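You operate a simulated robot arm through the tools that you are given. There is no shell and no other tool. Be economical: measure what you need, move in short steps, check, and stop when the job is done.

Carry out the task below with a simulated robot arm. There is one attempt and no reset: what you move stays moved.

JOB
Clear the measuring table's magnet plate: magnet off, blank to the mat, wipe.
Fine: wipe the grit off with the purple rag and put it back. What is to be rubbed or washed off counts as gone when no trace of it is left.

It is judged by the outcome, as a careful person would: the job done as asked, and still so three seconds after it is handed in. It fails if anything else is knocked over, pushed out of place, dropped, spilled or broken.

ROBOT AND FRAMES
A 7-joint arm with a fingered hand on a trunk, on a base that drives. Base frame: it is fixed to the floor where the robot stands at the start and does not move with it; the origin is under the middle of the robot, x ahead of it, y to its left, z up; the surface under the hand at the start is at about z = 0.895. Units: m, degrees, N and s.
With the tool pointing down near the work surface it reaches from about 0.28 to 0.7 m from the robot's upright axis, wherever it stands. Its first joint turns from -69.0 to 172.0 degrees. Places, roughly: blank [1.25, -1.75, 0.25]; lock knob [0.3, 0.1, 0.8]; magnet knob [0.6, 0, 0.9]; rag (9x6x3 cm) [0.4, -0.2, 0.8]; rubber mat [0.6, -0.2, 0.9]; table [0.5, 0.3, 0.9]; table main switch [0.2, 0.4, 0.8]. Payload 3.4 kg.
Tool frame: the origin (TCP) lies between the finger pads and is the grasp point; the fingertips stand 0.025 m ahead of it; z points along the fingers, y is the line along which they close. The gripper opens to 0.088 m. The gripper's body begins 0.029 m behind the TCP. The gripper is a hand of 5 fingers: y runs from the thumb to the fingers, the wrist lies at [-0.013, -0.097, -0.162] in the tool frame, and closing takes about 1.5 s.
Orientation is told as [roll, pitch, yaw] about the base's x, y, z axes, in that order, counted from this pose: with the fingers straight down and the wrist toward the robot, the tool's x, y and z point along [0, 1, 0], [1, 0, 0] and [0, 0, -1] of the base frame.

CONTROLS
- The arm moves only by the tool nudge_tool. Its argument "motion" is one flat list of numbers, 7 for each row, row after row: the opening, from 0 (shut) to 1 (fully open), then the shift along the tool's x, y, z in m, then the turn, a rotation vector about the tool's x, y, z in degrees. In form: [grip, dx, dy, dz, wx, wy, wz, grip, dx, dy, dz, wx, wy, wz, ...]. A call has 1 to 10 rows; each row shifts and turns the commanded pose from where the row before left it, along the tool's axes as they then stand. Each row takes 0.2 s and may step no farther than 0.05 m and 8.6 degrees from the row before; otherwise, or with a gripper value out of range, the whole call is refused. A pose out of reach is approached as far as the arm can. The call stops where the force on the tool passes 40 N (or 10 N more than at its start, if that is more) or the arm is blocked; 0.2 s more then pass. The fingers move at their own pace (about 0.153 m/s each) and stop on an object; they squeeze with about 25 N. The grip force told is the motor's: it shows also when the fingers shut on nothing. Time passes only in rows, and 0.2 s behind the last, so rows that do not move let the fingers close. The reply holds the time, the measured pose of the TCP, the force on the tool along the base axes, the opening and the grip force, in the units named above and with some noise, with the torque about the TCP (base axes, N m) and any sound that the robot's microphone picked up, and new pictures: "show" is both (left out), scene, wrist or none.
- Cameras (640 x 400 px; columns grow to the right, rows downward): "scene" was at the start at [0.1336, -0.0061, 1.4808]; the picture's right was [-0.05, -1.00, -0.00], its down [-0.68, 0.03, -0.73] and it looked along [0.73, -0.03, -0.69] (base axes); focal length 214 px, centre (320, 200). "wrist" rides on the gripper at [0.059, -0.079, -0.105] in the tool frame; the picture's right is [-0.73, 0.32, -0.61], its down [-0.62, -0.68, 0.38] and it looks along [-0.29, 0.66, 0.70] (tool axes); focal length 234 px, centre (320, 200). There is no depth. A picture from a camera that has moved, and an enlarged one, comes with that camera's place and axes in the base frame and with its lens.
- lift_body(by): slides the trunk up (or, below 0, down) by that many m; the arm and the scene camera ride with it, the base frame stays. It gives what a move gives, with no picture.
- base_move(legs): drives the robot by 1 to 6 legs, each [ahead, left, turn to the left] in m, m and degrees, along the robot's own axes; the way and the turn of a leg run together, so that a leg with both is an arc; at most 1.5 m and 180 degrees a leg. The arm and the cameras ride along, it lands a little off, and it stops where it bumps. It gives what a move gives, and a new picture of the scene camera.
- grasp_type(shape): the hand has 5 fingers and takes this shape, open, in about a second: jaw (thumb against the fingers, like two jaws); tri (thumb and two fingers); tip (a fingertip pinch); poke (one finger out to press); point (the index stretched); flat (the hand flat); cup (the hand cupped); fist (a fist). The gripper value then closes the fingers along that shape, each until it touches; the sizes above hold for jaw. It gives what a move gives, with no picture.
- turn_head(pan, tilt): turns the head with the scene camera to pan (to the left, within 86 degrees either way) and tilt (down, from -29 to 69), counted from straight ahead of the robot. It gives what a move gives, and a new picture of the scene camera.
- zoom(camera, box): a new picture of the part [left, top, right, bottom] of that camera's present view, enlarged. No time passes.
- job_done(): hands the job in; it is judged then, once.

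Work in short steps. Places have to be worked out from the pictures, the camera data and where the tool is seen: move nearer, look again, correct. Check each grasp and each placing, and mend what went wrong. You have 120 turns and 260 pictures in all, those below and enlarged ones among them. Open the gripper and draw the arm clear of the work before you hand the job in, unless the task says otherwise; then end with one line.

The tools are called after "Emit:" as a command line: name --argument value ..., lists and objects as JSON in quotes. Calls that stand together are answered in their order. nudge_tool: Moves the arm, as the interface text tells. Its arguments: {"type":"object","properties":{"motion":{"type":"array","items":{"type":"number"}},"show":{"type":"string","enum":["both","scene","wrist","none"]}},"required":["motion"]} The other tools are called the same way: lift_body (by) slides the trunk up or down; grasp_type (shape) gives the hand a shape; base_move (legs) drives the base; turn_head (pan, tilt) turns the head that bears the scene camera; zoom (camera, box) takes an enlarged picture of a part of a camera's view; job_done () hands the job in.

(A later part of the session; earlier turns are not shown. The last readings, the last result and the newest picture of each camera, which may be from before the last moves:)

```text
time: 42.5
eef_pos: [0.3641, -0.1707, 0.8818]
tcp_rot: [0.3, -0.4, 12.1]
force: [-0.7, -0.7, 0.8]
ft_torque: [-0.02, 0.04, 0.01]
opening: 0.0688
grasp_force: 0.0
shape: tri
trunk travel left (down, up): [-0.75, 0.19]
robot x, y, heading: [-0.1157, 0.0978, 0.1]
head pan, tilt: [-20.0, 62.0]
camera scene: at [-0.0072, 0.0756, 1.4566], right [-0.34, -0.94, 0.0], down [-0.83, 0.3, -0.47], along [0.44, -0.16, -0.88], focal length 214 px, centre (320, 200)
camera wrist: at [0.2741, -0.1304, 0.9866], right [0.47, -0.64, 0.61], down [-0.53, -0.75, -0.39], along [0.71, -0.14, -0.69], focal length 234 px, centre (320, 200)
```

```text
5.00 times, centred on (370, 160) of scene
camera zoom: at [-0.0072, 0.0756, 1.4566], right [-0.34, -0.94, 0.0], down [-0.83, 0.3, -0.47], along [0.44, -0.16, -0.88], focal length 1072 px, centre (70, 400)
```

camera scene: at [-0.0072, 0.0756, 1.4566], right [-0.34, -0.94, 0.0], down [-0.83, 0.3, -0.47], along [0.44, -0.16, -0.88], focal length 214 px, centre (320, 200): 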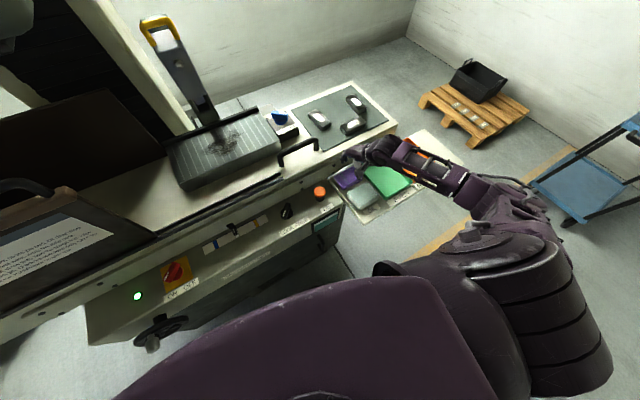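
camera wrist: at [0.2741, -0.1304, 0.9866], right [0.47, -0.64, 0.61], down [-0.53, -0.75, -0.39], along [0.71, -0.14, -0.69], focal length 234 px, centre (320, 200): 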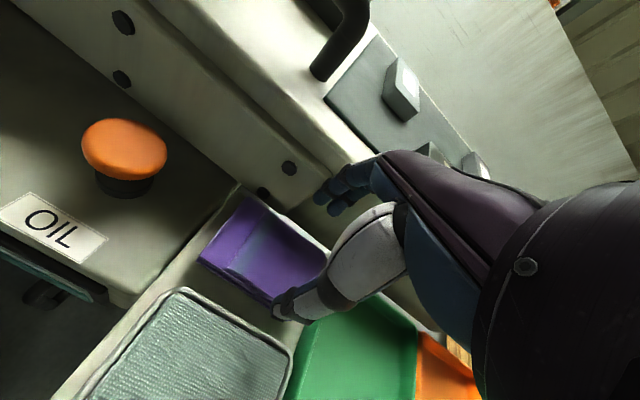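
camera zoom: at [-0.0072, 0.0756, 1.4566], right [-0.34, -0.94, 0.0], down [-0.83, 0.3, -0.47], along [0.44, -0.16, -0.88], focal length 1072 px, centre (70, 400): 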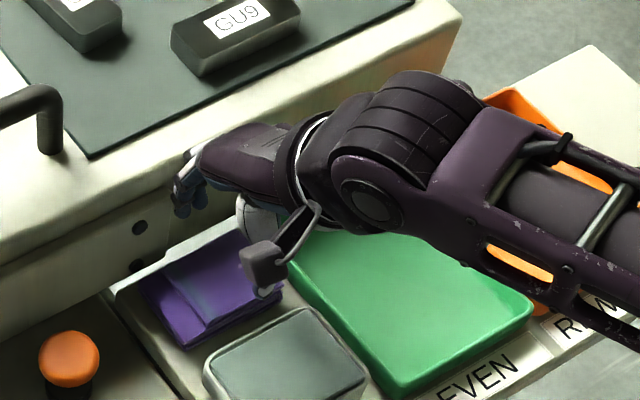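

Alignment is right: a few mm of clearance on both sides of the rag. I descend in 1 cm steps under the force limit.

Emit:
nudge_tool --motion '[0.78, 0, -0.0015, 0.012, 0, 0, 0, 0.78, 0, 0, 0.012, 0, 0, 0, 0.78, 0, 0, 0.01, 0, 0, 0, 0.78, 0, 0, 0.01, 0, 0, 0]'

Emit:
zoom --camera "wrist" --box '[160, 160, 480, 360]'

Emit:
zoom --camera "scene" --box '[320, 120, 420, 200]'

```text
time: 43.5
eef_pos: [0.3638, -0.1696, 0.8382]
tcp_rot: [0.3, -0.5, 12.2]
force: [-0.1, -0.1, -0.1]
ft_torque: [-0.04, 0.0, -0.02]
opening: 0.0688
grasp_force: 0.2
shape: tri
trunk travel left (down, up): [-0.75, 0.19]
robot x, y, heading: [-0.1196, 0.0977, -0.1]
head pan, tilt: [-20.0, 62.0]
camera scene: at [-0.0069, 0.0757, 1.4566], right [-0.34, -0.94, 0.0], down [-0.83, 0.3, -0.47], along [0.44, -0.16, -0.88], focal length 214 px, centre (320, 200)
camera wrist: at [0.273, -0.1294, 0.9436], right [0.47, -0.64, 0.61], down [-0.53, -0.75, -0.39], along [0.71, -0.14, -0.69], focal length 234 px, centre (320, 200)
```

scene: 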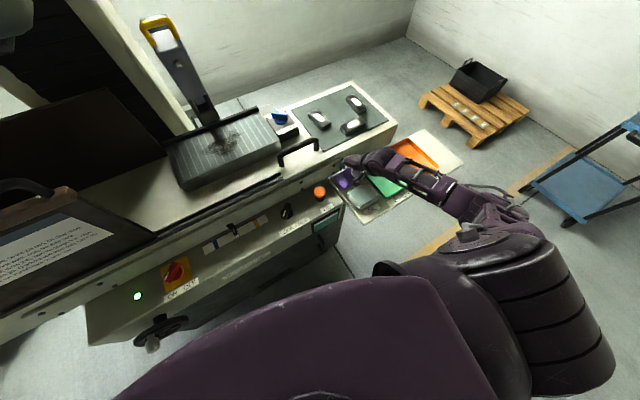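
wrist: 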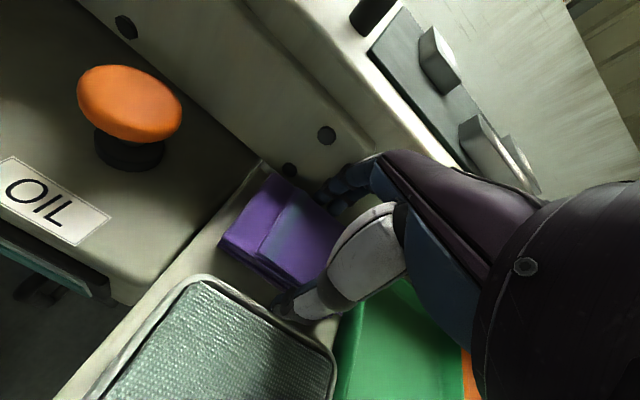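

```text
2.00 times, centred on (320, 260) of wrist
camera zoom: at [0.273, -0.1294, 0.9436], right [0.47, -0.64, 0.61], down [-0.53, -0.75, -0.39], along [0.71, -0.14, -0.69], focal length 468 px, centre (320, 80)
```

zoom: 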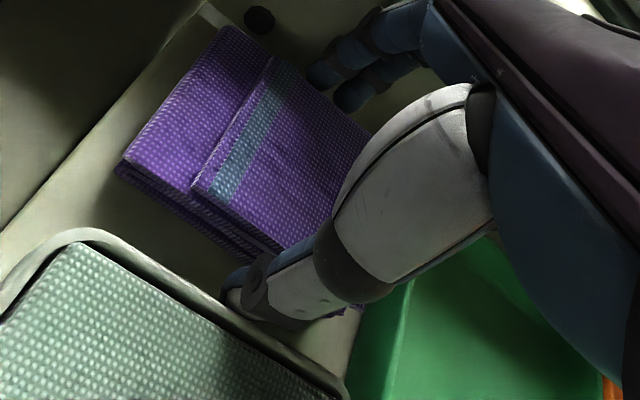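

```text
5.00 times, centred on (370, 160) of scene
camera zoom: at [-0.0069, 0.0757, 1.4566], right [-0.34, -0.94, 0.0], down [-0.83, 0.3, -0.47], along [0.44, -0.16, -0.88], focal length 1072 px, centre (70, 400)
```

zoom: 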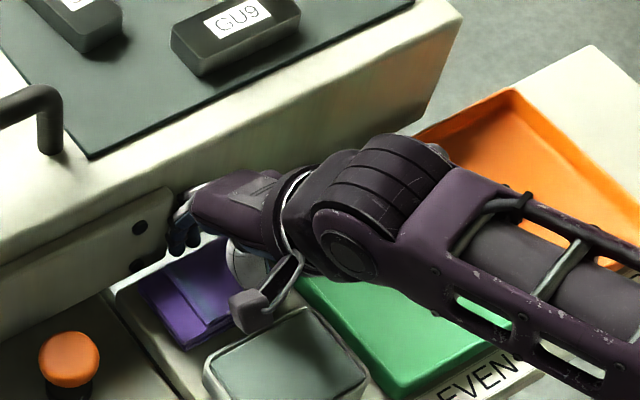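

Still contact-free; fingers are beside the rag. I lower 12 mm more and close.

Emit:
nudge_tool --motion '[0.78, 0, 0, 0.006, 0, 0, 0, 0.78, 0, 0, 0.006, 0, 0, 0, 0, 0, 0, 0, 0, 0, 0, 0, 0, 0, 0, 0, 0, 0, 0, 0, 0, 0, 0, 0, 0, 0, 0, 0, 0, 0, 0, 0, 0, 0, 0, 0, 0, 0, 0]' --show "none"

Emit:
zoom --camera "wrist" --box '[160, 160, 480, 360]'

```text
time: 45.1
eef_pos: [0.3626, -0.1692, 0.8263]
tcp_rot: [0.3, -0.4, 12.2]
force: [0.5, 0.3, 0.5]
ft_torque: [-0.05, 0.0, 0.0]
opening: 0.0536
grasp_force: 25.0
shape: tri
trunk travel left (down, up): [-0.75, 0.19]
robot x, y, heading: [-0.1188, 0.0953, -0.1]
head pan, tilt: [-20.0, 62.0]
```

```text
2.00 times, centred on (320, 260) of wrist
camera zoom: at [0.2738, -0.1297, 0.9314], right [0.47, -0.65, 0.61], down [-0.53, -0.75, -0.39], along [0.71, -0.14, -0.69], focal length 468 px, centre (320, 80)
```

zoom: 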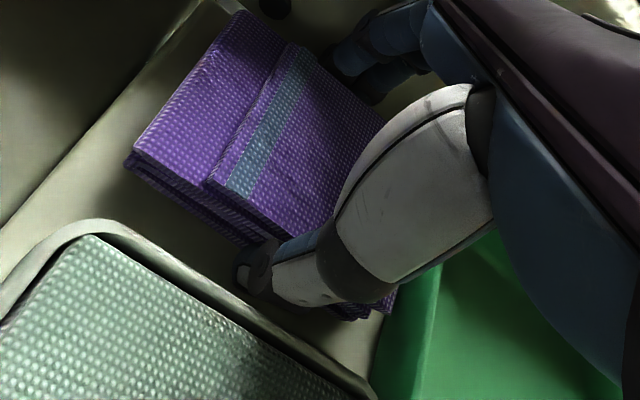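

The rag is gripped (54 mm, 25 N). I note the return pose (0.3626, -0.1692, 0.826, yaw 12.2) and lift straight up to 1.06.

Emit:
nudge_tool --motion '[0, 0, 0, -0.02, 0, 0, 0, 0, 0, 0, -0.04, 0, 0, 0, 0, 0, 0, -0.045, 0, 0, 0, 0, 0, 0, -0.045, 0, 0, 0, 0, 0, 0, -0.045, 0, 0, 0, 0, 0, 0, -0.04, 0, 0, 0, 0, 0, 0, 0, 0, 0, 0]'

Emit:
zoom --camera "scene" --box '[290, 70, 450, 200]'

```text
time: 46.7
eef_pos: [0.3612, -0.1704, 1.0624]
tcp_rot: [0.3, -0.4, 12.1]
force: [-0.2, 0.9, 0.0]
ft_torque: [0.04, 0.02, 0.02]
opening: 0.0538
grasp_force: 25.3
shape: tri
trunk travel left (down, up): [-0.75, 0.19]
robot x, y, heading: [-0.1179, 0.1025, -0.0]
head pan, tilt: [-20.0, 62.0]
camera scene: at [-0.0069, 0.0753, 1.4566], right [-0.34, -0.94, 0.0], down [-0.83, 0.3, -0.47], along [0.44, -0.16, -0.88], focal length 214 px, centre (320, 200)
camera wrist: at [0.2719, -0.1297, 1.1673], right [0.47, -0.65, 0.61], down [-0.53, -0.75, -0.39], along [0.71, -0.14, -0.69], focal length 234 px, centre (320, 200)
```

scene: 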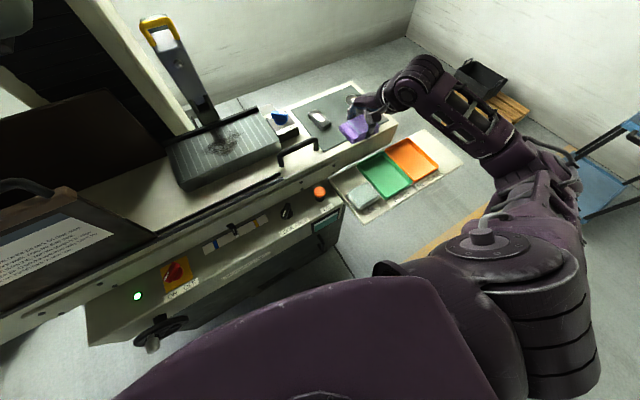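
wrist: 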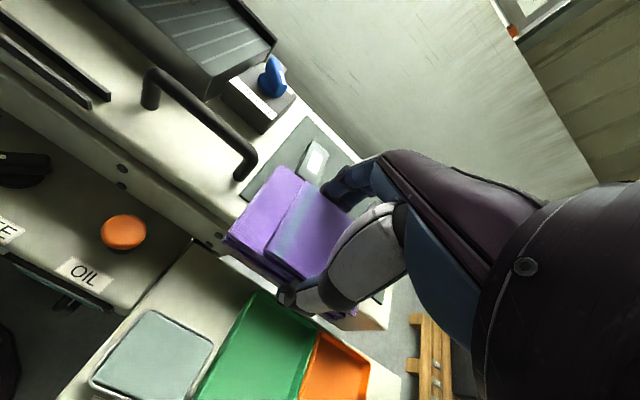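

```text
3.08 times, centred on (370, 135) of scene
camera zoom: at [-0.0069, 0.0753, 1.4566], right [-0.34, -0.94, 0.0], down [-0.83, 0.3, -0.47], along [0.44, -0.16, -0.88], focal length 660 px, centre (166, 400)
```

zoom: 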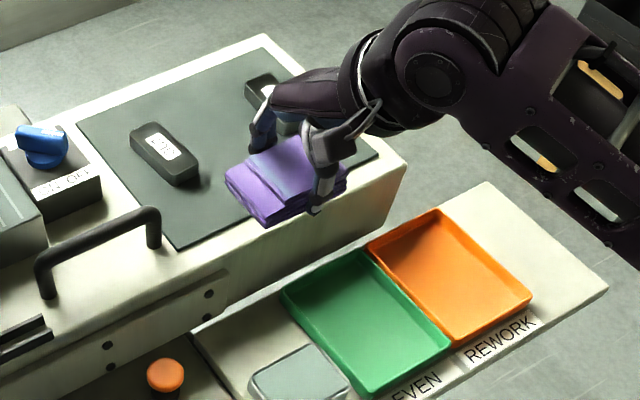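

Rag held level, the neighbours undisturbed. I carry it over toward the plate's near side and turn the head to see the grit.

Emit:
nudge_tool --motion '[0, 0.037, 0.0238, 0, 0, 0, 0, 0, 0.037, 0.0238, 0, 0, 0, 0, 0, 0.037, 0.0238, 0, 0, 0, 0, 0, 0.037, 0.0238, 0, 0, 0, 0, 0, 0.037, 0.0238, 0, 0, 0, 0, 0, 0.037, 0.0238, 0, 0, 0, 0, 0, 0.037, 0.0238, 0, 0, 0, 0, 0, 0.037, 0.0238, 0, 0, 0, 0, 0, 0, 0, 0, 0, 0, 0]' --show "wrist"

Emit:
turn_head --pan 12 --tilt 45

Emit:
zoom --camera "scene" --box '[220, 140, 400, 260]'

```text
time: 48.7
eef_pos: [0.4835, 0.1575, 1.0668]
tcp_rot: [0.2, -0.5, 12.2]
force: [-0.6, -0.2, -0.8]
ft_torque: [0.01, -0.02, -0.01]
opening: 0.0535
grasp_force: 25.3
shape: tri
trunk travel left (down, up): [-0.75, 0.19]
robot x, y, heading: [-0.1193, 0.0987, -0.1]
head pan, tilt: [-20.0, 62.0]
camera wrist: at [0.3956, 0.1976, 1.1715], right [0.46, -0.65, 0.61], down [-0.53, -0.75, -0.39], along [0.71, -0.14, -0.69], focal length 234 px, centre (320, 200)
```

wrist: 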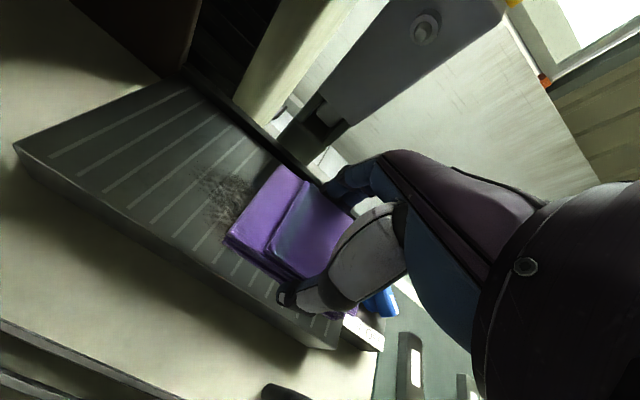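

```text
time: 49.7
eef_pos: [0.4844, 0.1592, 1.0669]
tcp_rot: [0.2, -0.4, 12.2]
force: [-0.8, -1.3, 0.2]
ft_torque: [-0.02, 0.02, -0.01]
opening: 0.0537
grasp_force: 24.8
shape: tri
trunk travel left (down, up): [-0.75, 0.19]
robot x, y, heading: [-0.1219, 0.0983, -0.1]
head pan, tilt: [12.0, 45.0]
camera scene: at [0.0122, 0.1144, 1.4783], right [0.21, -0.98, 0.0], down [-0.69, -0.15, -0.71], along [0.69, 0.15, -0.71], focal length 214 px, centre (320, 200)
```

scene: 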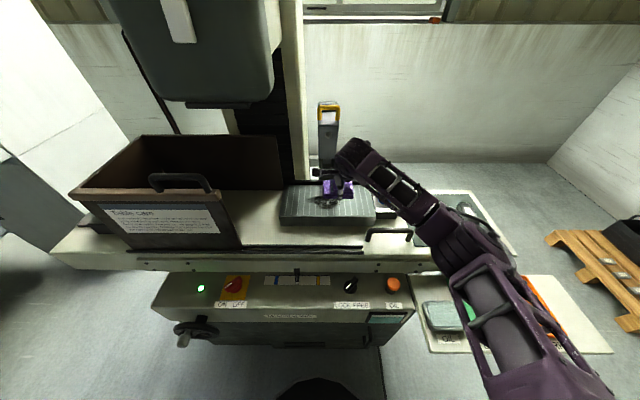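

```text
3.33 times, centred on (310, 200) of scene
camera zoom: at [0.0122, 0.1144, 1.4783], right [0.21, -0.98, 0.0], down [-0.69, -0.15, -0.71], along [0.69, 0.15, -0.71], focal length 715 px, centre (353, 200)
```

zoom: 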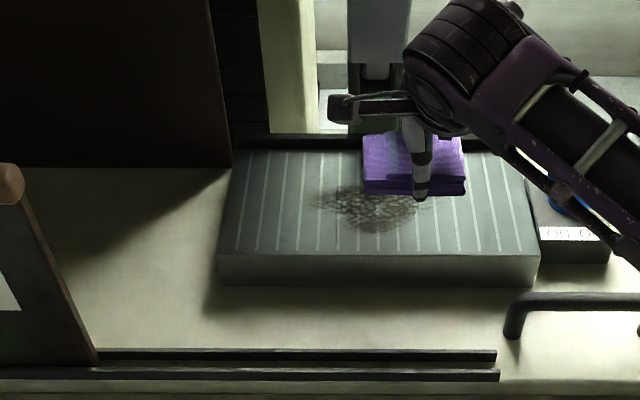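

Grit spans roughly ±6 cm along the plate around (0.54, 0.205), kept off the rail behind. I'll wipe in strokes along the plate (a-axis = tool x); first I go to the right-far start point and lower near the surface.

Emit:
nudge_tool --motion '[0, -0.009, 0.045, 0.01, 0, 0, 0, 0, -0.008, 0.045, 0.015, 0, 0, 0, 0, 0, 0, 0.025, 0, 0, 0, 0, 0, 0, 0.015, 0, 0, 0, 0, 0, 0, 0, 0, 0, 0]'

Emit:
zoom --camera "scene" --box '[250, 150, 400, 250]'

Emit:
zoom --camera "wrist" --box '[120, 100, 440, 300]'

```text
time: 50.9
eef_pos: [0.5735, 0.1607, 0.9995]
tcp_rot: [0.3, -0.5, 12.2]
force: [0.2, 0.4, -0.1]
ft_torque: [-0.01, -0.03, 0.01]
opening: 0.0533
grasp_force: 24.7
shape: tri
trunk travel left (down, up): [-0.75, 0.19]
robot x, y, heading: [-0.1198, 0.0993, 0.1]
head pan, tilt: [12.0, 45.0]
camera scene: at [0.0121, 0.1144, 1.4783], right [0.21, -0.98, 0.0], down [-0.69, -0.15, -0.71], along [0.69, 0.15, -0.71], focal length 214 px, centre (320, 200)
camera wrist: at [0.4858, 0.2016, 1.1044], right [0.47, -0.64, 0.61], down [-0.53, -0.75, -0.39], along [0.71, -0.14, -0.69], focal length 234 px, centre (320, 200)
```

scene: 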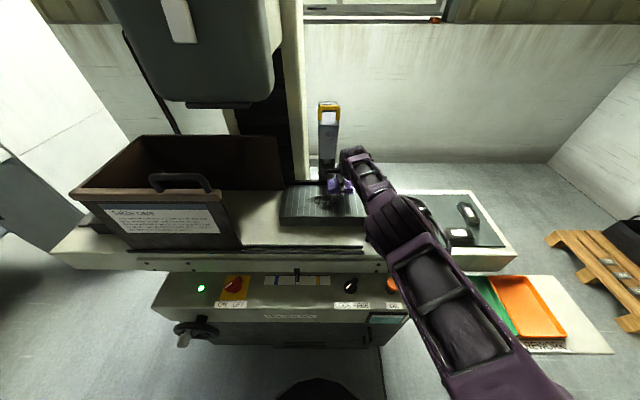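
wrist: 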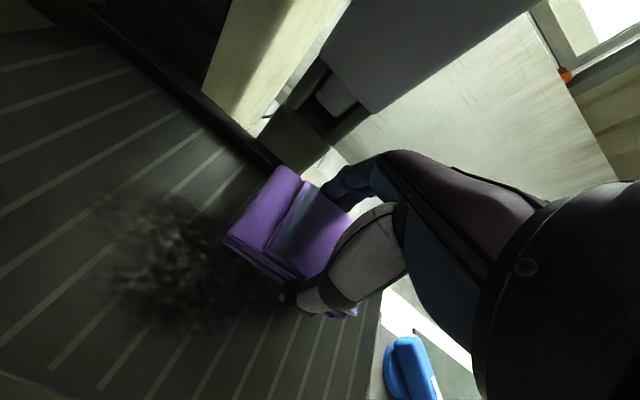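

```text
4.00 times, centred on (325, 200) of scene
camera zoom: at [0.0121, 0.1144, 1.4783], right [0.21, -0.98, 0.0], down [-0.69, -0.15, -0.71], along [0.69, 0.15, -0.71], focal length 858 px, centre (300, 200)
```

zoom: 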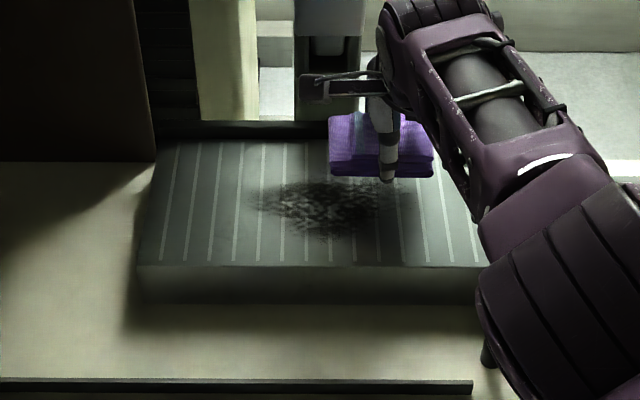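

```text
2.00 times, centred on (280, 200) of wrist
camera zoom: at [0.4858, 0.2016, 1.1044], right [0.47, -0.64, 0.61], down [-0.53, -0.75, -0.39], along [0.71, -0.14, -0.69], focal length 468 px, centre (400, 200)
```

zoom: 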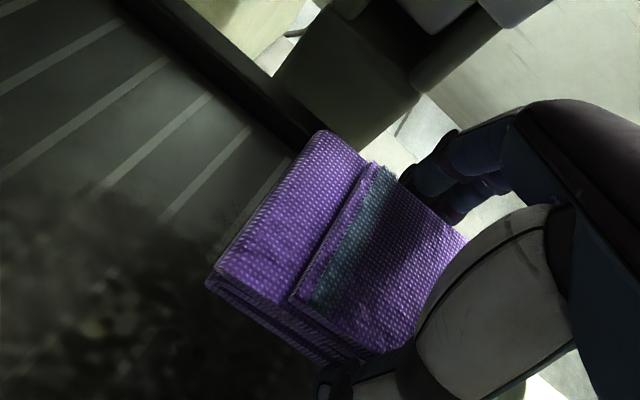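

The rag is just right-far of the grit. I lower in small steps until it presses lightly on the plate.

Emit:
nudge_tool --motion '[0, 0, 0, 0.008, 0, 0, 0, 0, 0, 0, 0.005, 0, 0, 0, 0, 0, 0, 0.003, 0, 0, 0, 0, 0, 0, 0.003, 0, 0, 0, 0, 0, 0, 0, 0, 0, 0]' --show "none"

```text
time: 52.1
eef_pos: [0.5716, 0.16, 0.9802]
tcp_rot: [0.3, -0.6, 12.1]
force: [0.2, -0.5, -1.0]
ft_torque: [0.01, -0.03, -0.02]
opening: 0.0533
grasp_force: 25.0
shape: tri
out of reach, approached as far as the arm can: row 1
trunk travel left (down, up): [-0.75, 0.19]
robot x, y, heading: [-0.1176, 0.0975, 0.1]
head pan, tilt: [12.0, 45.0]
```

No contact yet, and I'm at the reach limit. I pull the hand 5 mm nearer and keep lowering.

Emit:
nudge_tool --motion '[0, 0.005, -0.004, 0.002, 0, 0, 0, 0, 0, 0, 0.003, 0, 0, 0, 0, 0, 0, 0.002, 0, 0, 0, 0, 0, 0, 0, 0, 0, 0]' --show "none"

Emit:
zoom --camera "scene" --box '[290, 160, 390, 230]'

```text
time: 53.1
eef_pos: [0.5686, 0.1643, 0.974]
tcp_rot: [0.2, -0.4, 12.2]
force: [0.7, -0.3, -0.7]
ft_torque: [0.0, 0.0, 0.0]
opening: 0.0529
grasp_force: 24.8
shape: tri
trunk travel left (down, up): [-0.75, 0.19]
robot x, y, heading: [-0.1183, 0.0996, 0.0]
head pan, tilt: [12.0, 45.0]
```

```text
5.71 times, centred on (340, 195) of scene
camera zoom: at [0.0122, 0.1148, 1.4783], right [0.21, -0.98, 0.0], down [-0.69, -0.15, -0.71], along [0.69, 0.15, -0.71], focal length 1226 px, centre (206, 229)
```

zoom: 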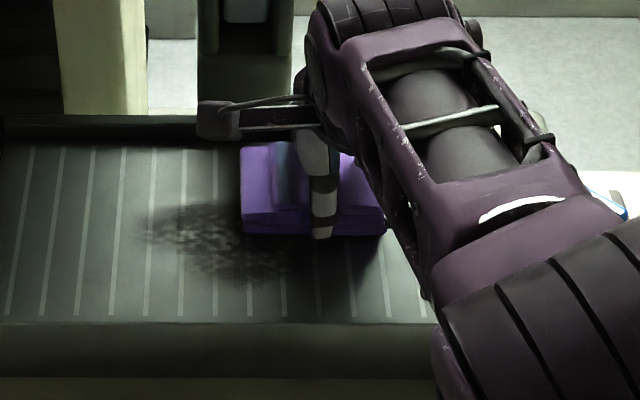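

Emit:
nudge_tool --motion '[0, 0, 0, 0.002, 0, 0, 0, 0, 0, 0, 0.002, 0, 0, 0, 0, 0, 0, 0, 0, 0, 0]' --show "none"

```text
time: 53.9
eef_pos: [0.5692, 0.1637, 0.9704]
tcp_rot: [0.3, -0.5, 12.1]
force: [0.7, -0.1, 4.8]
ft_torque: [-0.01, -0.02, -0.02]
opening: 0.0531
grasp_force: 25.5
shape: tri
trunk travel left (down, up): [-0.75, 0.19]
robot x, y, heading: [-0.1206, 0.0999, 0.1]
head pan, tilt: [12.0, 45.0]
```

Contact: 4.8 N at TCP 0.970. I add 1 mm pressure and make the first stroke to the left and back.

Emit:
nudge_tool --motion '[0, 0, 0, 0.001, 0, 0, 0, 0, 0.025, 0, 0, 0, 0, 0, 0, 0.025, 0, 0, 0, 0, 0, 0, 0.025, 0, 0, 0, 0, 0, 0, 0.025, 0, 0, 0, 0, 0, 0, 0.015, 0, 0, 0, 0, 0, 0, 0, 0, 0, 0, 0, 0]' --show "none"

Emit:
zoom --camera "scene" --box '[260, 160, 390, 240]'

```text
time: 55.5
eef_pos: [0.5289, 0.244, 0.97]
tcp_rot: [0.4, -0.4, 12.2]
force: [0.1, -3.1, 7.6]
ft_torque: [-0.05, -0.02, 0.03]
opening: 0.0528
grasp_force: 25.3
shape: tri
out of reach, approached as far as the arm can: row 2, 3, 4, 5, 6
trunk travel left (down, up): [-0.75, 0.19]
robot x, y, heading: [-0.1182, 0.1034, -0.2]
head pan, tilt: [12.0, 45.0]
```

```text
4.92 times, centred on (325, 200) of scene
camera zoom: at [0.0104, 0.1138, 1.4785], right [0.21, -0.98, 0.0], down [-0.69, -0.15, -0.71], along [0.69, 0.15, -0.71], focal length 1056 px, centre (295, 200)
```

zoom: 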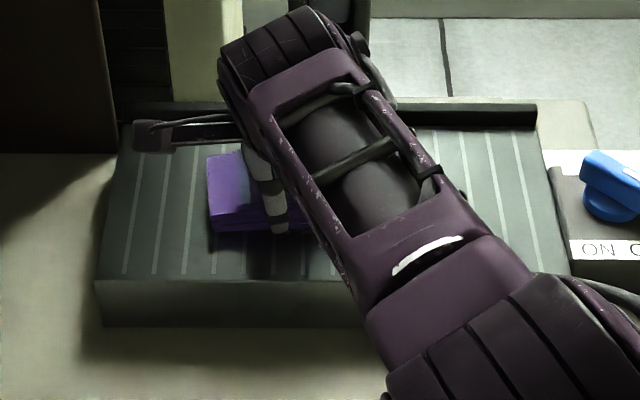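

The arm is reach-limited on this stroke. I lift the rag, pull back a bit, and drive the base 7 cm closer.

Emit:
nudge_tool --motion '[0, 0, 0, -0.03, 0, 0, 0, 0, 0, -0.03, -0.03, 0, 0, 0, 0, 0, -0.04, 0, 0, 0, 0, 0, 0, 0, 0, 0, 0, 0]' --show "none"

Emit:
base_move --legs '[[0.07, 0, 0]]'

Emit:
zoom --camera "scene" --box '[220, 160, 380, 260]'

```text
time: 56.5
eef_pos: [0.4605, 0.2306, 1.0281]
tcp_rot: [0.2, -0.3, 12.1]
force: [0.9, -0.5, -0.3]
ft_torque: [0.0, 0.02, -0.01]
opening: 0.0528
grasp_force: 25.2
shape: tri
trunk travel left (down, up): [-0.75, 0.19]
robot x, y, heading: [-0.1178, 0.1006, 0.0]
head pan, tilt: [12.0, 45.0]
```

```text
time: 57.5
eef_pos: [0.5317, 0.2288, 1.0285]
tcp_rot: [0.4, -0.5, 12.2]
force: [-0.4, 0.0, 0.1]
ft_torque: [0.02, -0.02, 0.0]
opening: 0.0524
grasp_force: 24.8
shape: tri
trunk travel left (down, up): [-0.75, 0.19]
robot x, y, heading: [-0.0498, 0.1044, 0.0]
head pan, tilt: [12.0, 45.0]
camera scene: at [0.0826, 0.1148, 1.4783], right [0.21, -0.98, 0.0], down [-0.69, -0.15, -0.71], along [0.69, 0.15, -0.71], focal length 214 px, centre (320, 200)
```

scene: 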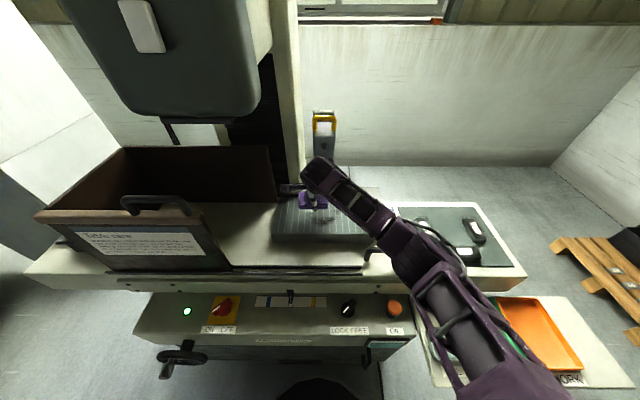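

```text
4.00 times, centred on (300, 210) of scene
camera zoom: at [0.0826, 0.1148, 1.4783], right [0.21, -0.98, 0.0], down [-0.69, -0.15, -0.71], along [0.69, 0.15, -0.71], focal length 858 px, centre (400, 160)
```

zoom: 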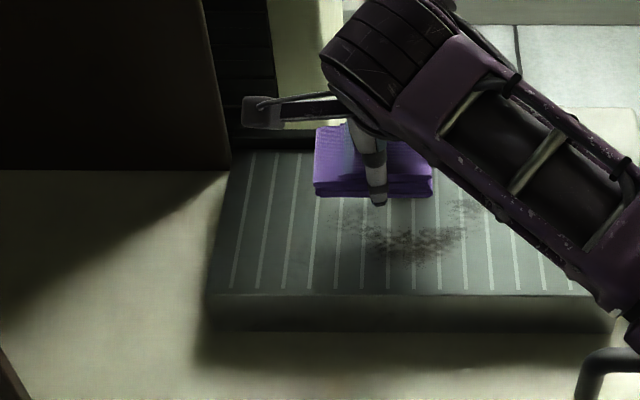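

The first pass took off part of the grit, and the base is now closer. Second pass: start at the right-far end, press lightly, and stroke the far band left.

Emit:
nudge_tool --motion '[0, -0.043, 0.013, 0, 0, 0, 0, 0, -0.043, 0.013, 0, 0, 0, 0, 0, 0, 0, 0.035, 0, 0, 0, 0, 0, 0, 0.02, 0, 0, 0, 0, 0, 0, 0.004, 0, 0, 0]' --show "none"

Emit:
zoom --camera "scene" --box '[250, 160, 410, 260]'

```text
time: 58.7
eef_pos: [0.5748, 0.1503, 0.9698]
tcp_rot: [0.3, -0.7, 12.1]
force: [1.1, -0.7, 10.3]
ft_torque: [-0.04, 0.32, 0.0]
opening: 0.0524
grasp_force: 24.6
shape: tri
trunk travel left (down, up): [-0.75, 0.19]
robot x, y, heading: [-0.0502, 0.0984, -0.1]
head pan, tilt: [12.0, 45.0]
```

```text
4.00 times, centred on (330, 210) of scene
camera zoom: at [0.0803, 0.1145, 1.4787], right [0.21, -0.98, 0.0], down [-0.69, -0.15, -0.71], along [0.69, 0.15, -0.71], focal length 858 px, centre (280, 160)
```

zoom: 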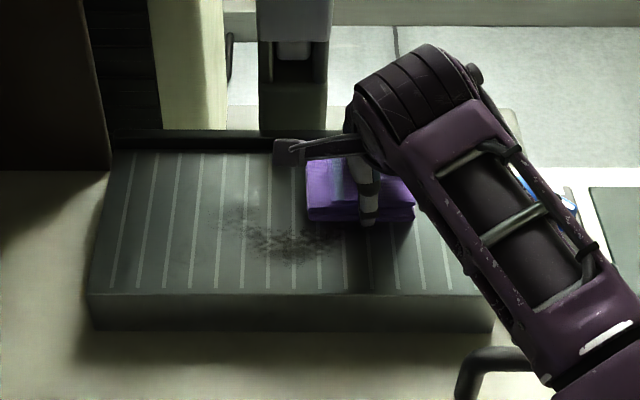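

Contact at 10 N. Stroke left 12 cm along the far band, then step nearer 2.5 cm and stroke back right.

Emit:
nudge_tool --motion '[0, 0.03, 0, 0, 0, 0, 0, 0, 0.03, 0, 0, 0, 0, 0, 0, 0.03, 0, 0, 0, 0, 0, 0, 0.03, 0, 0, 0, 0, 0, 0, 0, -0.025, 0, 0, 0, 0, 0, -0.03, 0, 0, 0, 0, 0, 0, -0.03, 0, 0, 0, 0, 0, 0, -0.03, 0, 0, 0, 0, 0, 0, -0.03, 0, 0, 0, 0, 0, 0, 0, -0.022, 0, 0, 0, 0]' --show "none"

Emit:
nudge_tool --motion '[0, 0.03, 0, 0, 0, 0, 0, 0, 0.03, 0, 0, 0, 0, 0, 0, 0.03, 0, 0, 0, 0, 0, 0, 0.03, 0, 0, 0, 0, 0, 0, 0, -0.018, 0, 0, 0, 0, 0, -0.03, 0, 0, 0, 0, 0, 0, -0.03, 0, 0, 0, 0, 0, 0, -0.03, 0, 0, 0, 0, 0, 0, -0.03, 0, 0, 0, 0, 0]' --show "none"

Emit:
zoom --camera "scene" --box '[250, 160, 410, 260]'

```text
time: 60.9
eef_pos: [0.5287, 0.1396, 0.9699]
tcp_rot: [0.5, -0.7, 12.2]
force: [3.4, 2.8, 12.2]
ft_torque: [0.0, 0.31, -0.05]
opening: 0.0513
grasp_force: 25.1
shape: tri
trunk travel left (down, up): [-0.75, 0.19]
robot x, y, heading: [-0.0481, 0.0999, 0.1]
head pan, tilt: [12.0, 45.0]
```

```text
time: 62.9
eef_pos: [0.5078, 0.1382, 0.9701]
tcp_rot: [0.3, -0.8, 12.3]
force: [-2.3, 6.4, 21.0]
ft_torque: [0.29, 0.74, -0.21]
opening: 0.0503
grasp_force: 25.6
shape: tri
trunk travel left (down, up): [-0.75, 0.19]
robot x, y, heading: [-0.049, 0.0987, -0.2]
head pan, tilt: [12.0, 45.0]
```

```text
4.00 times, centred on (330, 210) of scene
camera zoom: at [0.0778, 0.1155, 1.4789], right [0.21, -0.98, 0.0], down [-0.69, -0.15, -0.71], along [0.69, 0.15, -0.71], focal length 858 px, centre (280, 160)
```

zoom: 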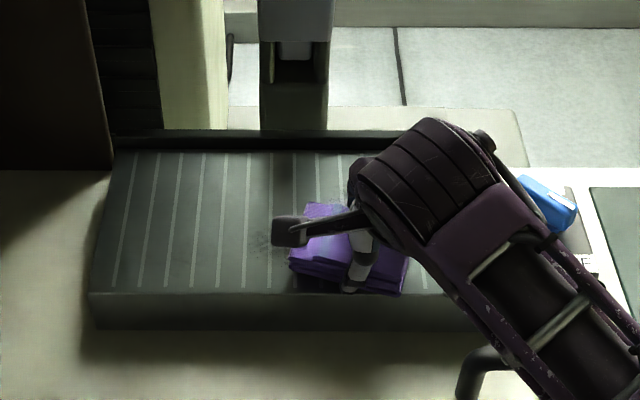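

Almost clean. I lift the rag and move it aside to inspect the whole plate.

Emit:
nudge_tool --motion '[0, 0, 0, -0.03, 0, 0, 0, 0, 0, 0, -0.04, 0, 0, 0, 0, -0.04, -0.02, -0.01, 0, 0, 0, 0, -0.04, -0.02, 0, 0, 0, 0, 0, -0.04, -0.02, 0, 0, 0, 0, 0, 0, 0, 0, 0, 0, 0]'

Emit:
zoom --camera "scene" --box '[260, 180, 390, 250]'

Emit:
zoom --camera "wrist" --box '[160, 140, 480, 340]'

```text
time: 64.3
eef_pos: [0.4791, 0.0043, 1.0457]
tcp_rot: [0.2, -0.4, 12.2]
force: [0.0, 0.4, -0.3]
ft_torque: [-0.01, 0.06, 0.02]
opening: 0.0517
grasp_force: 24.9
shape: tri
trunk travel left (down, up): [-0.75, 0.19]
robot x, y, heading: [-0.0468, 0.1027, -0.1]
head pan, tilt: [12.0, 45.0]
camera scene: at [0.0828, 0.1155, 1.4783], right [0.21, -0.98, 0.0], down [-0.69, -0.15, -0.71], along [0.69, 0.15, -0.71], focal length 214 px, centre (320, 200)
camera wrist: at [0.3904, 0.0453, 1.1498], right [0.47, -0.64, 0.61], down [-0.53, -0.75, -0.39], along [0.71, -0.14, -0.69], focal length 234 px, centre (320, 200)
```

scene: 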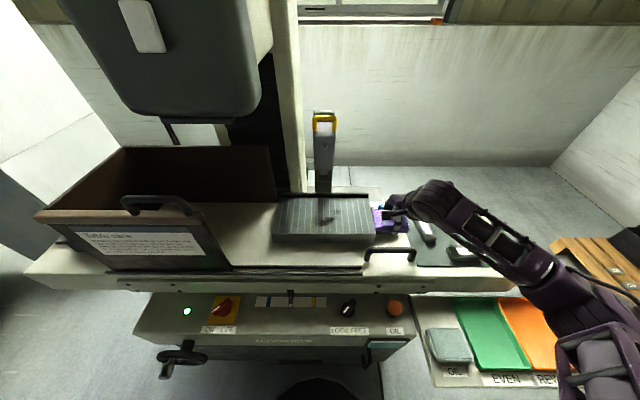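
wrist: 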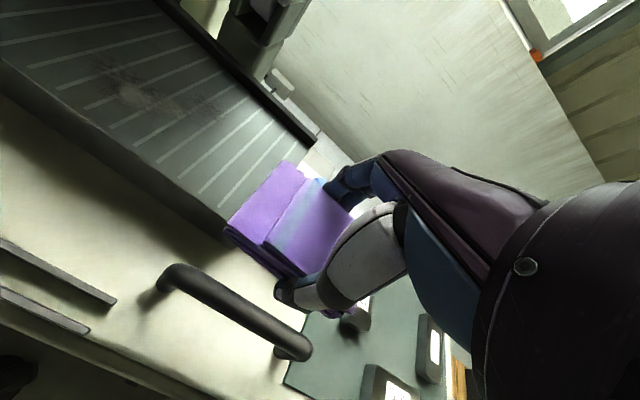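

```text
4.92 times, centred on (325, 215) of scene
camera zoom: at [0.0828, 0.1155, 1.4783], right [0.21, -0.98, 0.0], down [-0.69, -0.15, -0.71], along [0.69, 0.15, -0.71], focal length 1056 px, centre (295, 126)
```

zoom: 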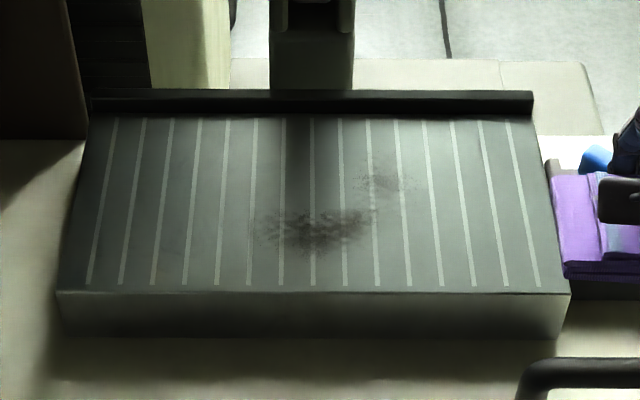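

```text
2.00 times, centred on (320, 240) of wrist
camera zoom: at [0.3904, 0.0453, 1.1498], right [0.47, -0.64, 0.61], down [-0.53, -0.75, -0.39], along [0.71, -0.14, -0.69], focal length 468 px, centre (320, 120)
```

zoom: 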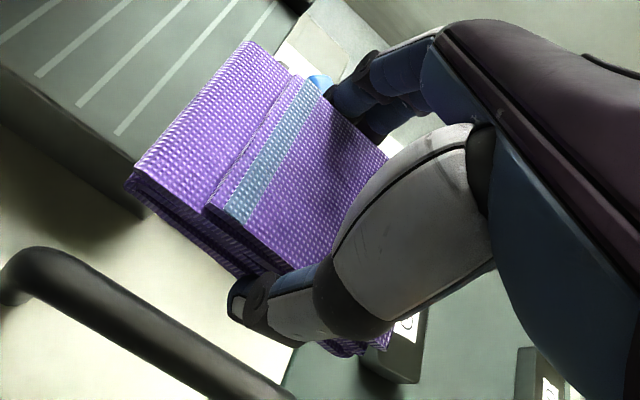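

Two remnants remain: a main streak around (0.511, 0.197) and a faint patch near (0.564, 0.156). I return to rub them specifically, starting further right for the faint patch.

Emit:
nudge_tool --motion '[0, 0.0233, 0.0288, 0, 0, 0, 0, 0, 0.0233, 0.0288, 0, 0, 0, 0, 0, 0.0233, 0.0288, 0, 0, 0, 0, 0, 0.0233, 0.0288, 0, 0, 0, 0, 0, 0, 0, 0.035, 0, 0, 0, 0, 0, 0, 0.03, 0, 0, 0, 0, 0, 0, 0.011, 0, 0, 0, 0, 0, 0, 0, 0, 0, 0]' --show "none"

Emit:
zoom --camera "scene" --box '[260, 170, 420, 270]'

```text
time: 66.1
eef_pos: [0.5712, 0.1228, 0.9728]
tcp_rot: [0.3, -0.4, 12.2]
force: [0.3, 0.3, -0.8]
ft_torque: [0.03, -0.03, 0.0]
opening: 0.0514
grasp_force: 25.7
shape: tri
trunk travel left (down, up): [-0.75, 0.19]
robot x, y, heading: [-0.0521, 0.1005, 0.1]
head pan, tilt: [12.0, 45.0]
```

```text
4.00 times, centred on (340, 220) of scene
camera zoom: at [0.0821, 0.1143, 1.4783], right [0.21, -0.98, 0.0], down [-0.69, -0.15, -0.71], along [0.69, 0.15, -0.71], focal length 858 px, centre (240, 120)
```

zoom: 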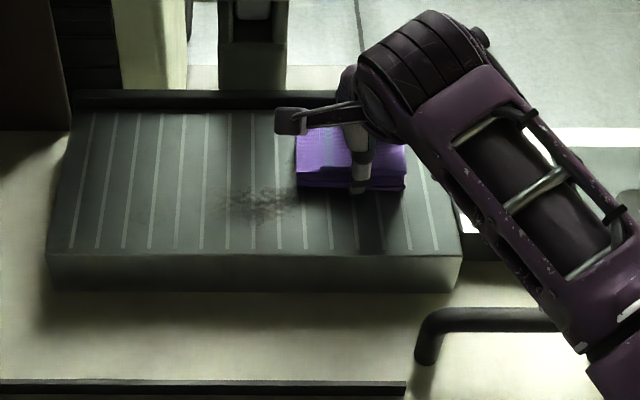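

Just above contact. I press down 4 mm and rub the faint patch left-right-left.

Emit:
nudge_tool --motion '[0, 0, 0, 0.004, 0, 0, 0, 0, 0.02, 0, 0.0005, 0, 0, 0, 0, 0.025, 0, 0, 0, 0, 0, 0, 0.025, 0, 0, 0, 0, 0, 0, -0.025, 0, 0, 0, 0, 0, 0, -0.025, 0, 0, 0, 0, 0, 0, -0.015, -0.012, 0, 0, 0, 0, 0, 0.025, 0, 0, 0, 0, 0, 0, 0.025, 0, 0, 0, 0, 0, 0, 0.025, 0, 0, 0, 0, 0]' --show "none"

Emit:
nudge_tool --motion '[0, 0.02, -0.012, 0, 0, 0, 0, 0, 0.025, 0, 0, 0, 0, 0, 0, 0.015, 0, 0, 0, 0, 0, 0, -0.03, 0, 0, 0, 0, 0, 0, -0.03, 0, 0, 0, 0, 0, 0, -0.03, -0.012, 0, 0, 0, 0, 0, 0.03, 0, 0, 0, 0, 0, 0, 0.03, 0, 0, 0, 0, 0, 0, 0.03, 0, 0, 0, 0, 0]' --show "none"

Emit:
nudge_tool --motion '[0, 0, -0.012, 0, 0, 0, 0, 0, -0.03, 0, 0, 0, 0, 0, 0, -0.03, 0, 0, 0, 0, 0, 0, -0.03, 0, 0, 0, 0, 0, 0, 0, -0.012, 0, 0, 0, 0, 0, 0.03, 0, 0, 0, 0, 0, 0, 0.03, 0, 0, 0, 0, 0, 0, 0.03, 0, 0, 0, 0, 0]' --show "none"

Emit:
zoom --camera "scene" --box '[260, 170, 420, 270]'

```text
time: 68.3
eef_pos: [0.5414, 0.1979, 0.9698]
tcp_rot: [0.3, -0.7, 12.2]
force: [0.6, -4.0, 11.5]
ft_torque: [-0.18, 0.09, 0.08]
opening: 0.0512
grasp_force: 25.1
shape: tri
trunk travel left (down, up): [-0.75, 0.19]
robot x, y, heading: [-0.0514, 0.0991, -0.2]
head pan, tilt: [12.0, 45.0]
```

```text
time: 70.1
eef_pos: [0.5182, 0.2026, 0.9701]
tcp_rot: [-1.0, -1.5, 11.6]
force: [-4.1, -2.0, 21.3]
ft_torque: [-0.25, 0.83, -0.02]
opening: 0.0507
grasp_force: 24.9
shape: tri
trunk travel left (down, up): [-0.75, 0.19]
robot x, y, heading: [-0.0504, 0.101, -0.1]
head pan, tilt: [12.0, 45.0]
stopped in row 8: the force on the tool passed its limit at 44 N (the readings are from after the stop); the commanded pose is now the measured one
```

```text
time: 70.8
eef_pos: [0.5268, 0.1206, 0.9722]
tcp_rot: [-4.5, -2.5, 9.9]
force: [-6.1, 5.5, 30.6]
ft_torque: [0.43, 1.27, -0.14]
opening: 0.0493
grasp_force: 24.6
shape: tri
trunk travel left (down, up): [-0.75, 0.19]
robot x, y, heading: [-0.0471, 0.1001, 0.1]
head pan, tilt: [12.0, 45.0]
stopped in row 3: the force on the tool passed its limit at 45 N (the readings are from after the stop); the commanded pose is now the measured one
```

```text
4.00 times, centred on (340, 220) of scene
camera zoom: at [0.0762, 0.115, 1.4791], right [0.21, -0.98, 0.0], down [-0.69, -0.15, -0.71], along [0.69, 0.15, -0.7], focal length 858 px, centre (240, 120)
```

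zoom: 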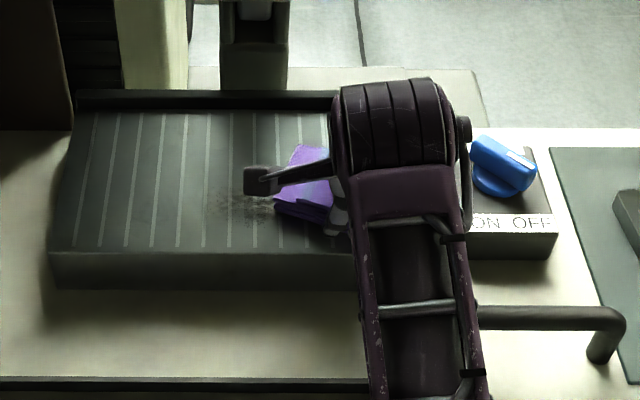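

The force spiked and the tool tilted, so something drifted. I lift straight away and look at the rag and arm.

Emit:
nudge_tool --motion '[0, 0, 0, -0.02, 0, 0, 0, 0, 0, 0, -0.03, 0, 0, 0, 0, 0, 0, -0.03, 0, 0, 0, 0, 0, 0, 0, 0, 0, 0]'

Emit:
zoom --camera "scene" --box '[260, 170, 420, 270]'

Emit:
zoom --camera "wrist" --box '[160, 140, 480, 340]'

```text
time: 72.0
eef_pos: [0.5677, 0.0813, 0.9981]
tcp_rot: [-8.3, -1.3, 6.8]
force: [-0.4, -0.1, -0.8]
ft_torque: [-0.01, -0.01, -0.04]
opening: 0.0519
grasp_force: 24.5
shape: tri
out of reach, approached as far as the arm can: row 2, 3
trunk travel left (down, up): [-0.75, 0.19]
robot x, y, heading: [-0.0484, 0.0975, 0.1]
head pan, tilt: [12.0, 45.0]
stopped in row 4: the arm was blocked; the commanded pose is now the measured one
camera scene: at [0.0826, 0.1144, 1.4783], right [0.21, -0.98, 0.0], down [-0.69, -0.15, -0.71], along [0.69, 0.15, -0.71], focal length 214 px, centre (320, 200)
camera wrist: at [0.4787, 0.1451, 1.0907], right [0.38, -0.59, 0.71], down [-0.59, -0.75, -0.3], along [0.71, -0.3, -0.63], focal length 234 px, centre (320, 200)
```

scene: 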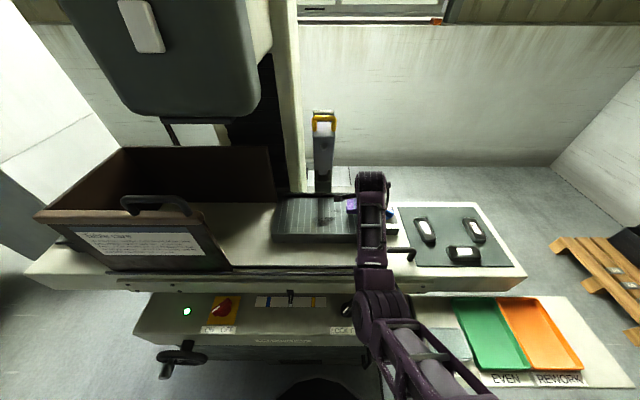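
wrist: 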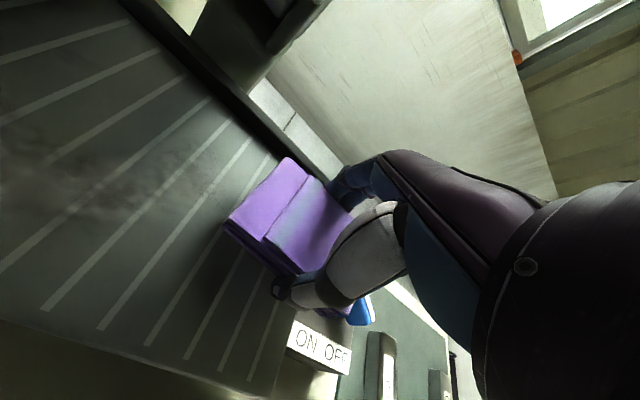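

```text
4.00 times, centred on (340, 220) of scene
camera zoom: at [0.0826, 0.1144, 1.4783], right [0.21, -0.98, 0.0], down [-0.69, -0.15, -0.71], along [0.69, 0.15, -0.71], focal length 858 px, centre (240, 120)
```

zoom: 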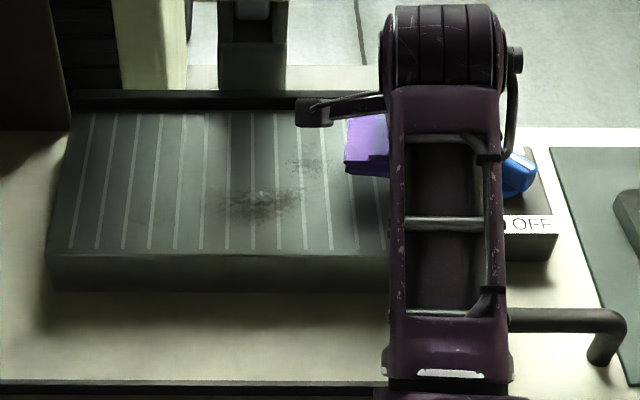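

```text
2.00 times, centred on (320, 240) of wrist
camera zoom: at [0.4787, 0.1451, 1.0907], right [0.38, -0.59, 0.71], down [-0.59, -0.75, -0.3], along [0.71, -0.3, -0.63], focal length 468 px, centre (320, 120)
```

zoom: 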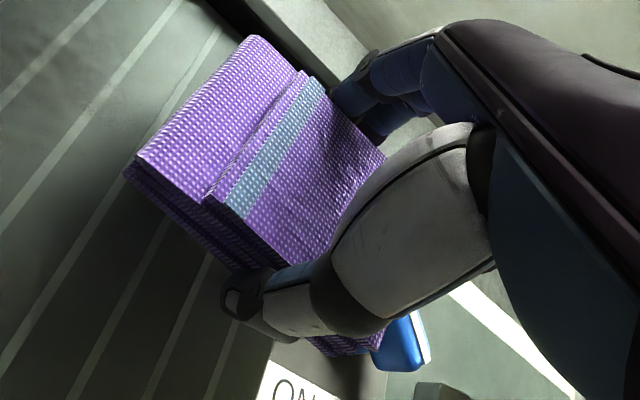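

The elbow has swung down toward the front panel and is blocking. Raising the whole trunk takes arm and rag straight up, so I do that first.

Emit:
lift_body --by 0.1

Emit:
turn_head --pan 0 --tilt 55

Emit:
zoom --camera "scene" --box '[200, 180, 440, 380]'

```text
time: 73.4
eef_pos: [0.567, 0.0836, 1.0959]
tcp_rot: [-8.3, -1.1, 6.9]
force: [-0.2, 0.1, -1.4]
ft_torque: [0.0, 0.01, 0.03]
opening: 0.0517
grasp_force: 24.7
shape: tri
trunk travel left (down, up): [-0.85, 0.09]
robot x, y, heading: [-0.0489, 0.1005, -0.0]
head pan, tilt: [12.0, 45.0]
```

```text
time: 74.1
eef_pos: [0.5658, 0.0825, 1.0966]
tcp_rot: [-8.3, -1.3, 6.9]
force: [-0.4, -0.6, -0.2]
ft_torque: [-0.01, -0.02, 0.03]
opening: 0.0518
grasp_force: 24.8
shape: tri
trunk travel left (down, up): [-0.85, 0.09]
robot x, y, heading: [-0.0479, 0.0973, -0.1]
head pan, tilt: [0.0, 55.0]
camera scene: at [0.0749, 0.0976, 1.5649], right [0.0, -1.0, 0.0], down [-0.82, 0.0, -0.57], along [0.57, 0.0, -0.82], focal length 214 px, centre (320, 200)
```

scene: 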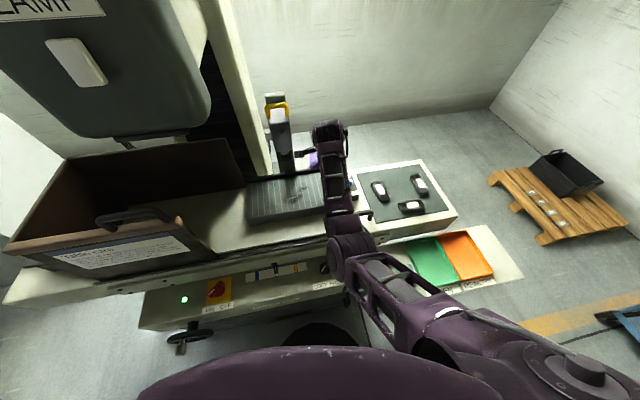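

```text
2.00 times, centred on (320, 280) of scene
camera zoom: at [0.0749, 0.0976, 1.5649], right [0.0, -1.0, 0.0], down [-0.82, 0.0, -0.57], along [0.57, 0.0, -0.82], focal length 429 px, centre (320, 40)
```

zoom: 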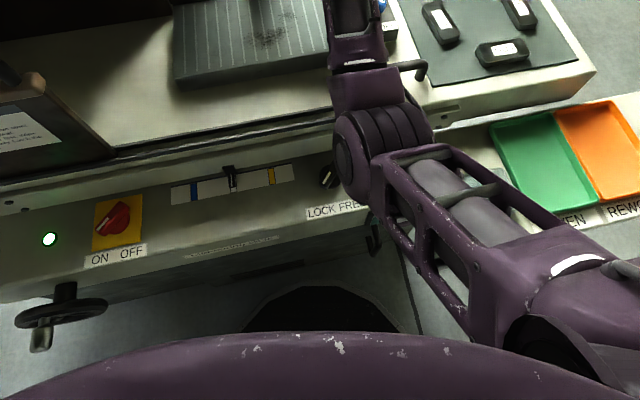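

The lock knob still points to LOCK and the pointer is unchanged. I straighten the tool and raise the hand to let the elbow swing back out.

Emit:
nudge_tool --motion '[0, 0, 0, -0.02, 1, 4, -2.5, 0, 0, 0, -0.02, 0, 4, -2.5, 0, 0, 0, -0.03, 0, 0, 0, 0, 0, 0, -0.03, 0, 0, 0, 0, -0.03, -0.02, 0, 0, 0, 0, 0, -0.03, -0.02, 0, 0, 0, 0, 0, 0, 0, 0, 0, 0, 0]' --show "scene"

```text
time: 75.7
eef_pos: [0.6119, 0.0289, 1.1486]
tcp_rot: [-0.3, -0.1, 11.6]
force: [-0.5, 0.2, -1.3]
ft_torque: [0.04, -0.01, -0.03]
opening: 0.0519
grasp_force: 25.2
shape: tri
out of reach, approached as far as the arm can: row 1, 2, 3, 4, 5, 6
trunk travel left (down, up): [-0.85, 0.09]
robot x, y, heading: [-0.0471, 0.0967, -0.2]
head pan, tilt: [0.0, 55.0]
camera scene: at [0.0748, 0.0985, 1.5649], right [0.0, -1.0, 0.0], down [-0.82, 0.0, -0.57], along [0.57, 0.0, -0.82], focal length 214 px, centre (320, 200)
```

scene: 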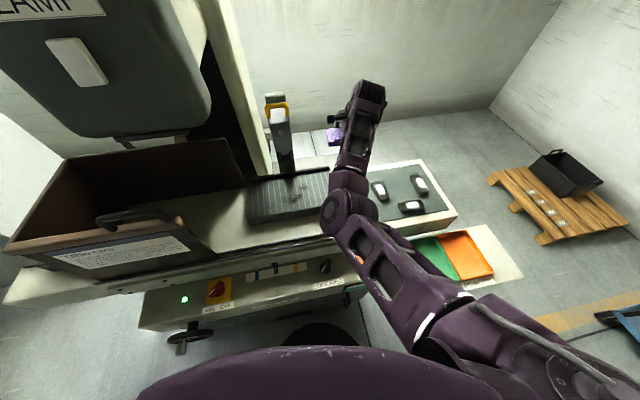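

The elbow is freer now. I move the hand right and back toward its original posture so the elbow swings outward.

Emit:
nudge_tool --motion '[0, -0.04, -0.01, 0, 0, 0, 0, 0, -0.04, -0.01, 0, 0, 0, 0, 0, -0.04, -0.02, 0, 0, 0, 0, 0, -0.04, -0.02, 0, 0, 0, 0, 0, -0.02, -0.03, 0, 0, 0, 0, 0, 0, -0.03, 0, 0, 0, 0, 0, 0, 0, 0, 0, 0, 0]' --show "scene"

```text
time: 77.3
eef_pos: [0.5307, -0.1663, 1.1475]
tcp_rot: [-0.1, 0.1, 12.0]
force: [-0.2, -0.3, -0.5]
ft_torque: [0.01, -0.01, -0.02]
opening: 0.0516
grasp_force: 25.2
shape: tri
trunk travel left (down, up): [-0.85, 0.09]
robot x, y, heading: [-0.0494, 0.1017, -0.2]
head pan, tilt: [0.0, 55.0]
camera scene: at [0.0755, 0.097, 1.5648], right [0.0, -1.0, 0.0], down [-0.82, 0.0, -0.57], along [0.57, 0.0, -0.82], focal length 214 px, centre (320, 200)
```

scene: 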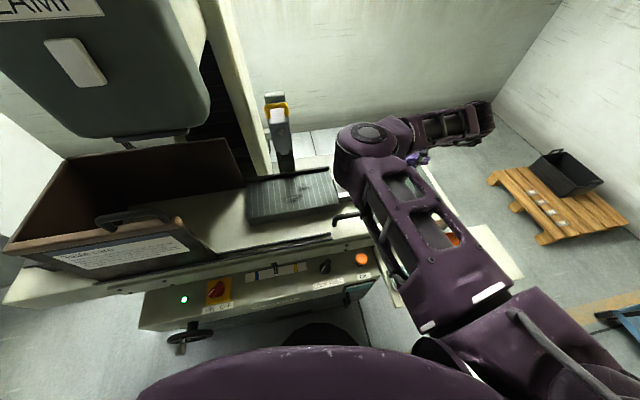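

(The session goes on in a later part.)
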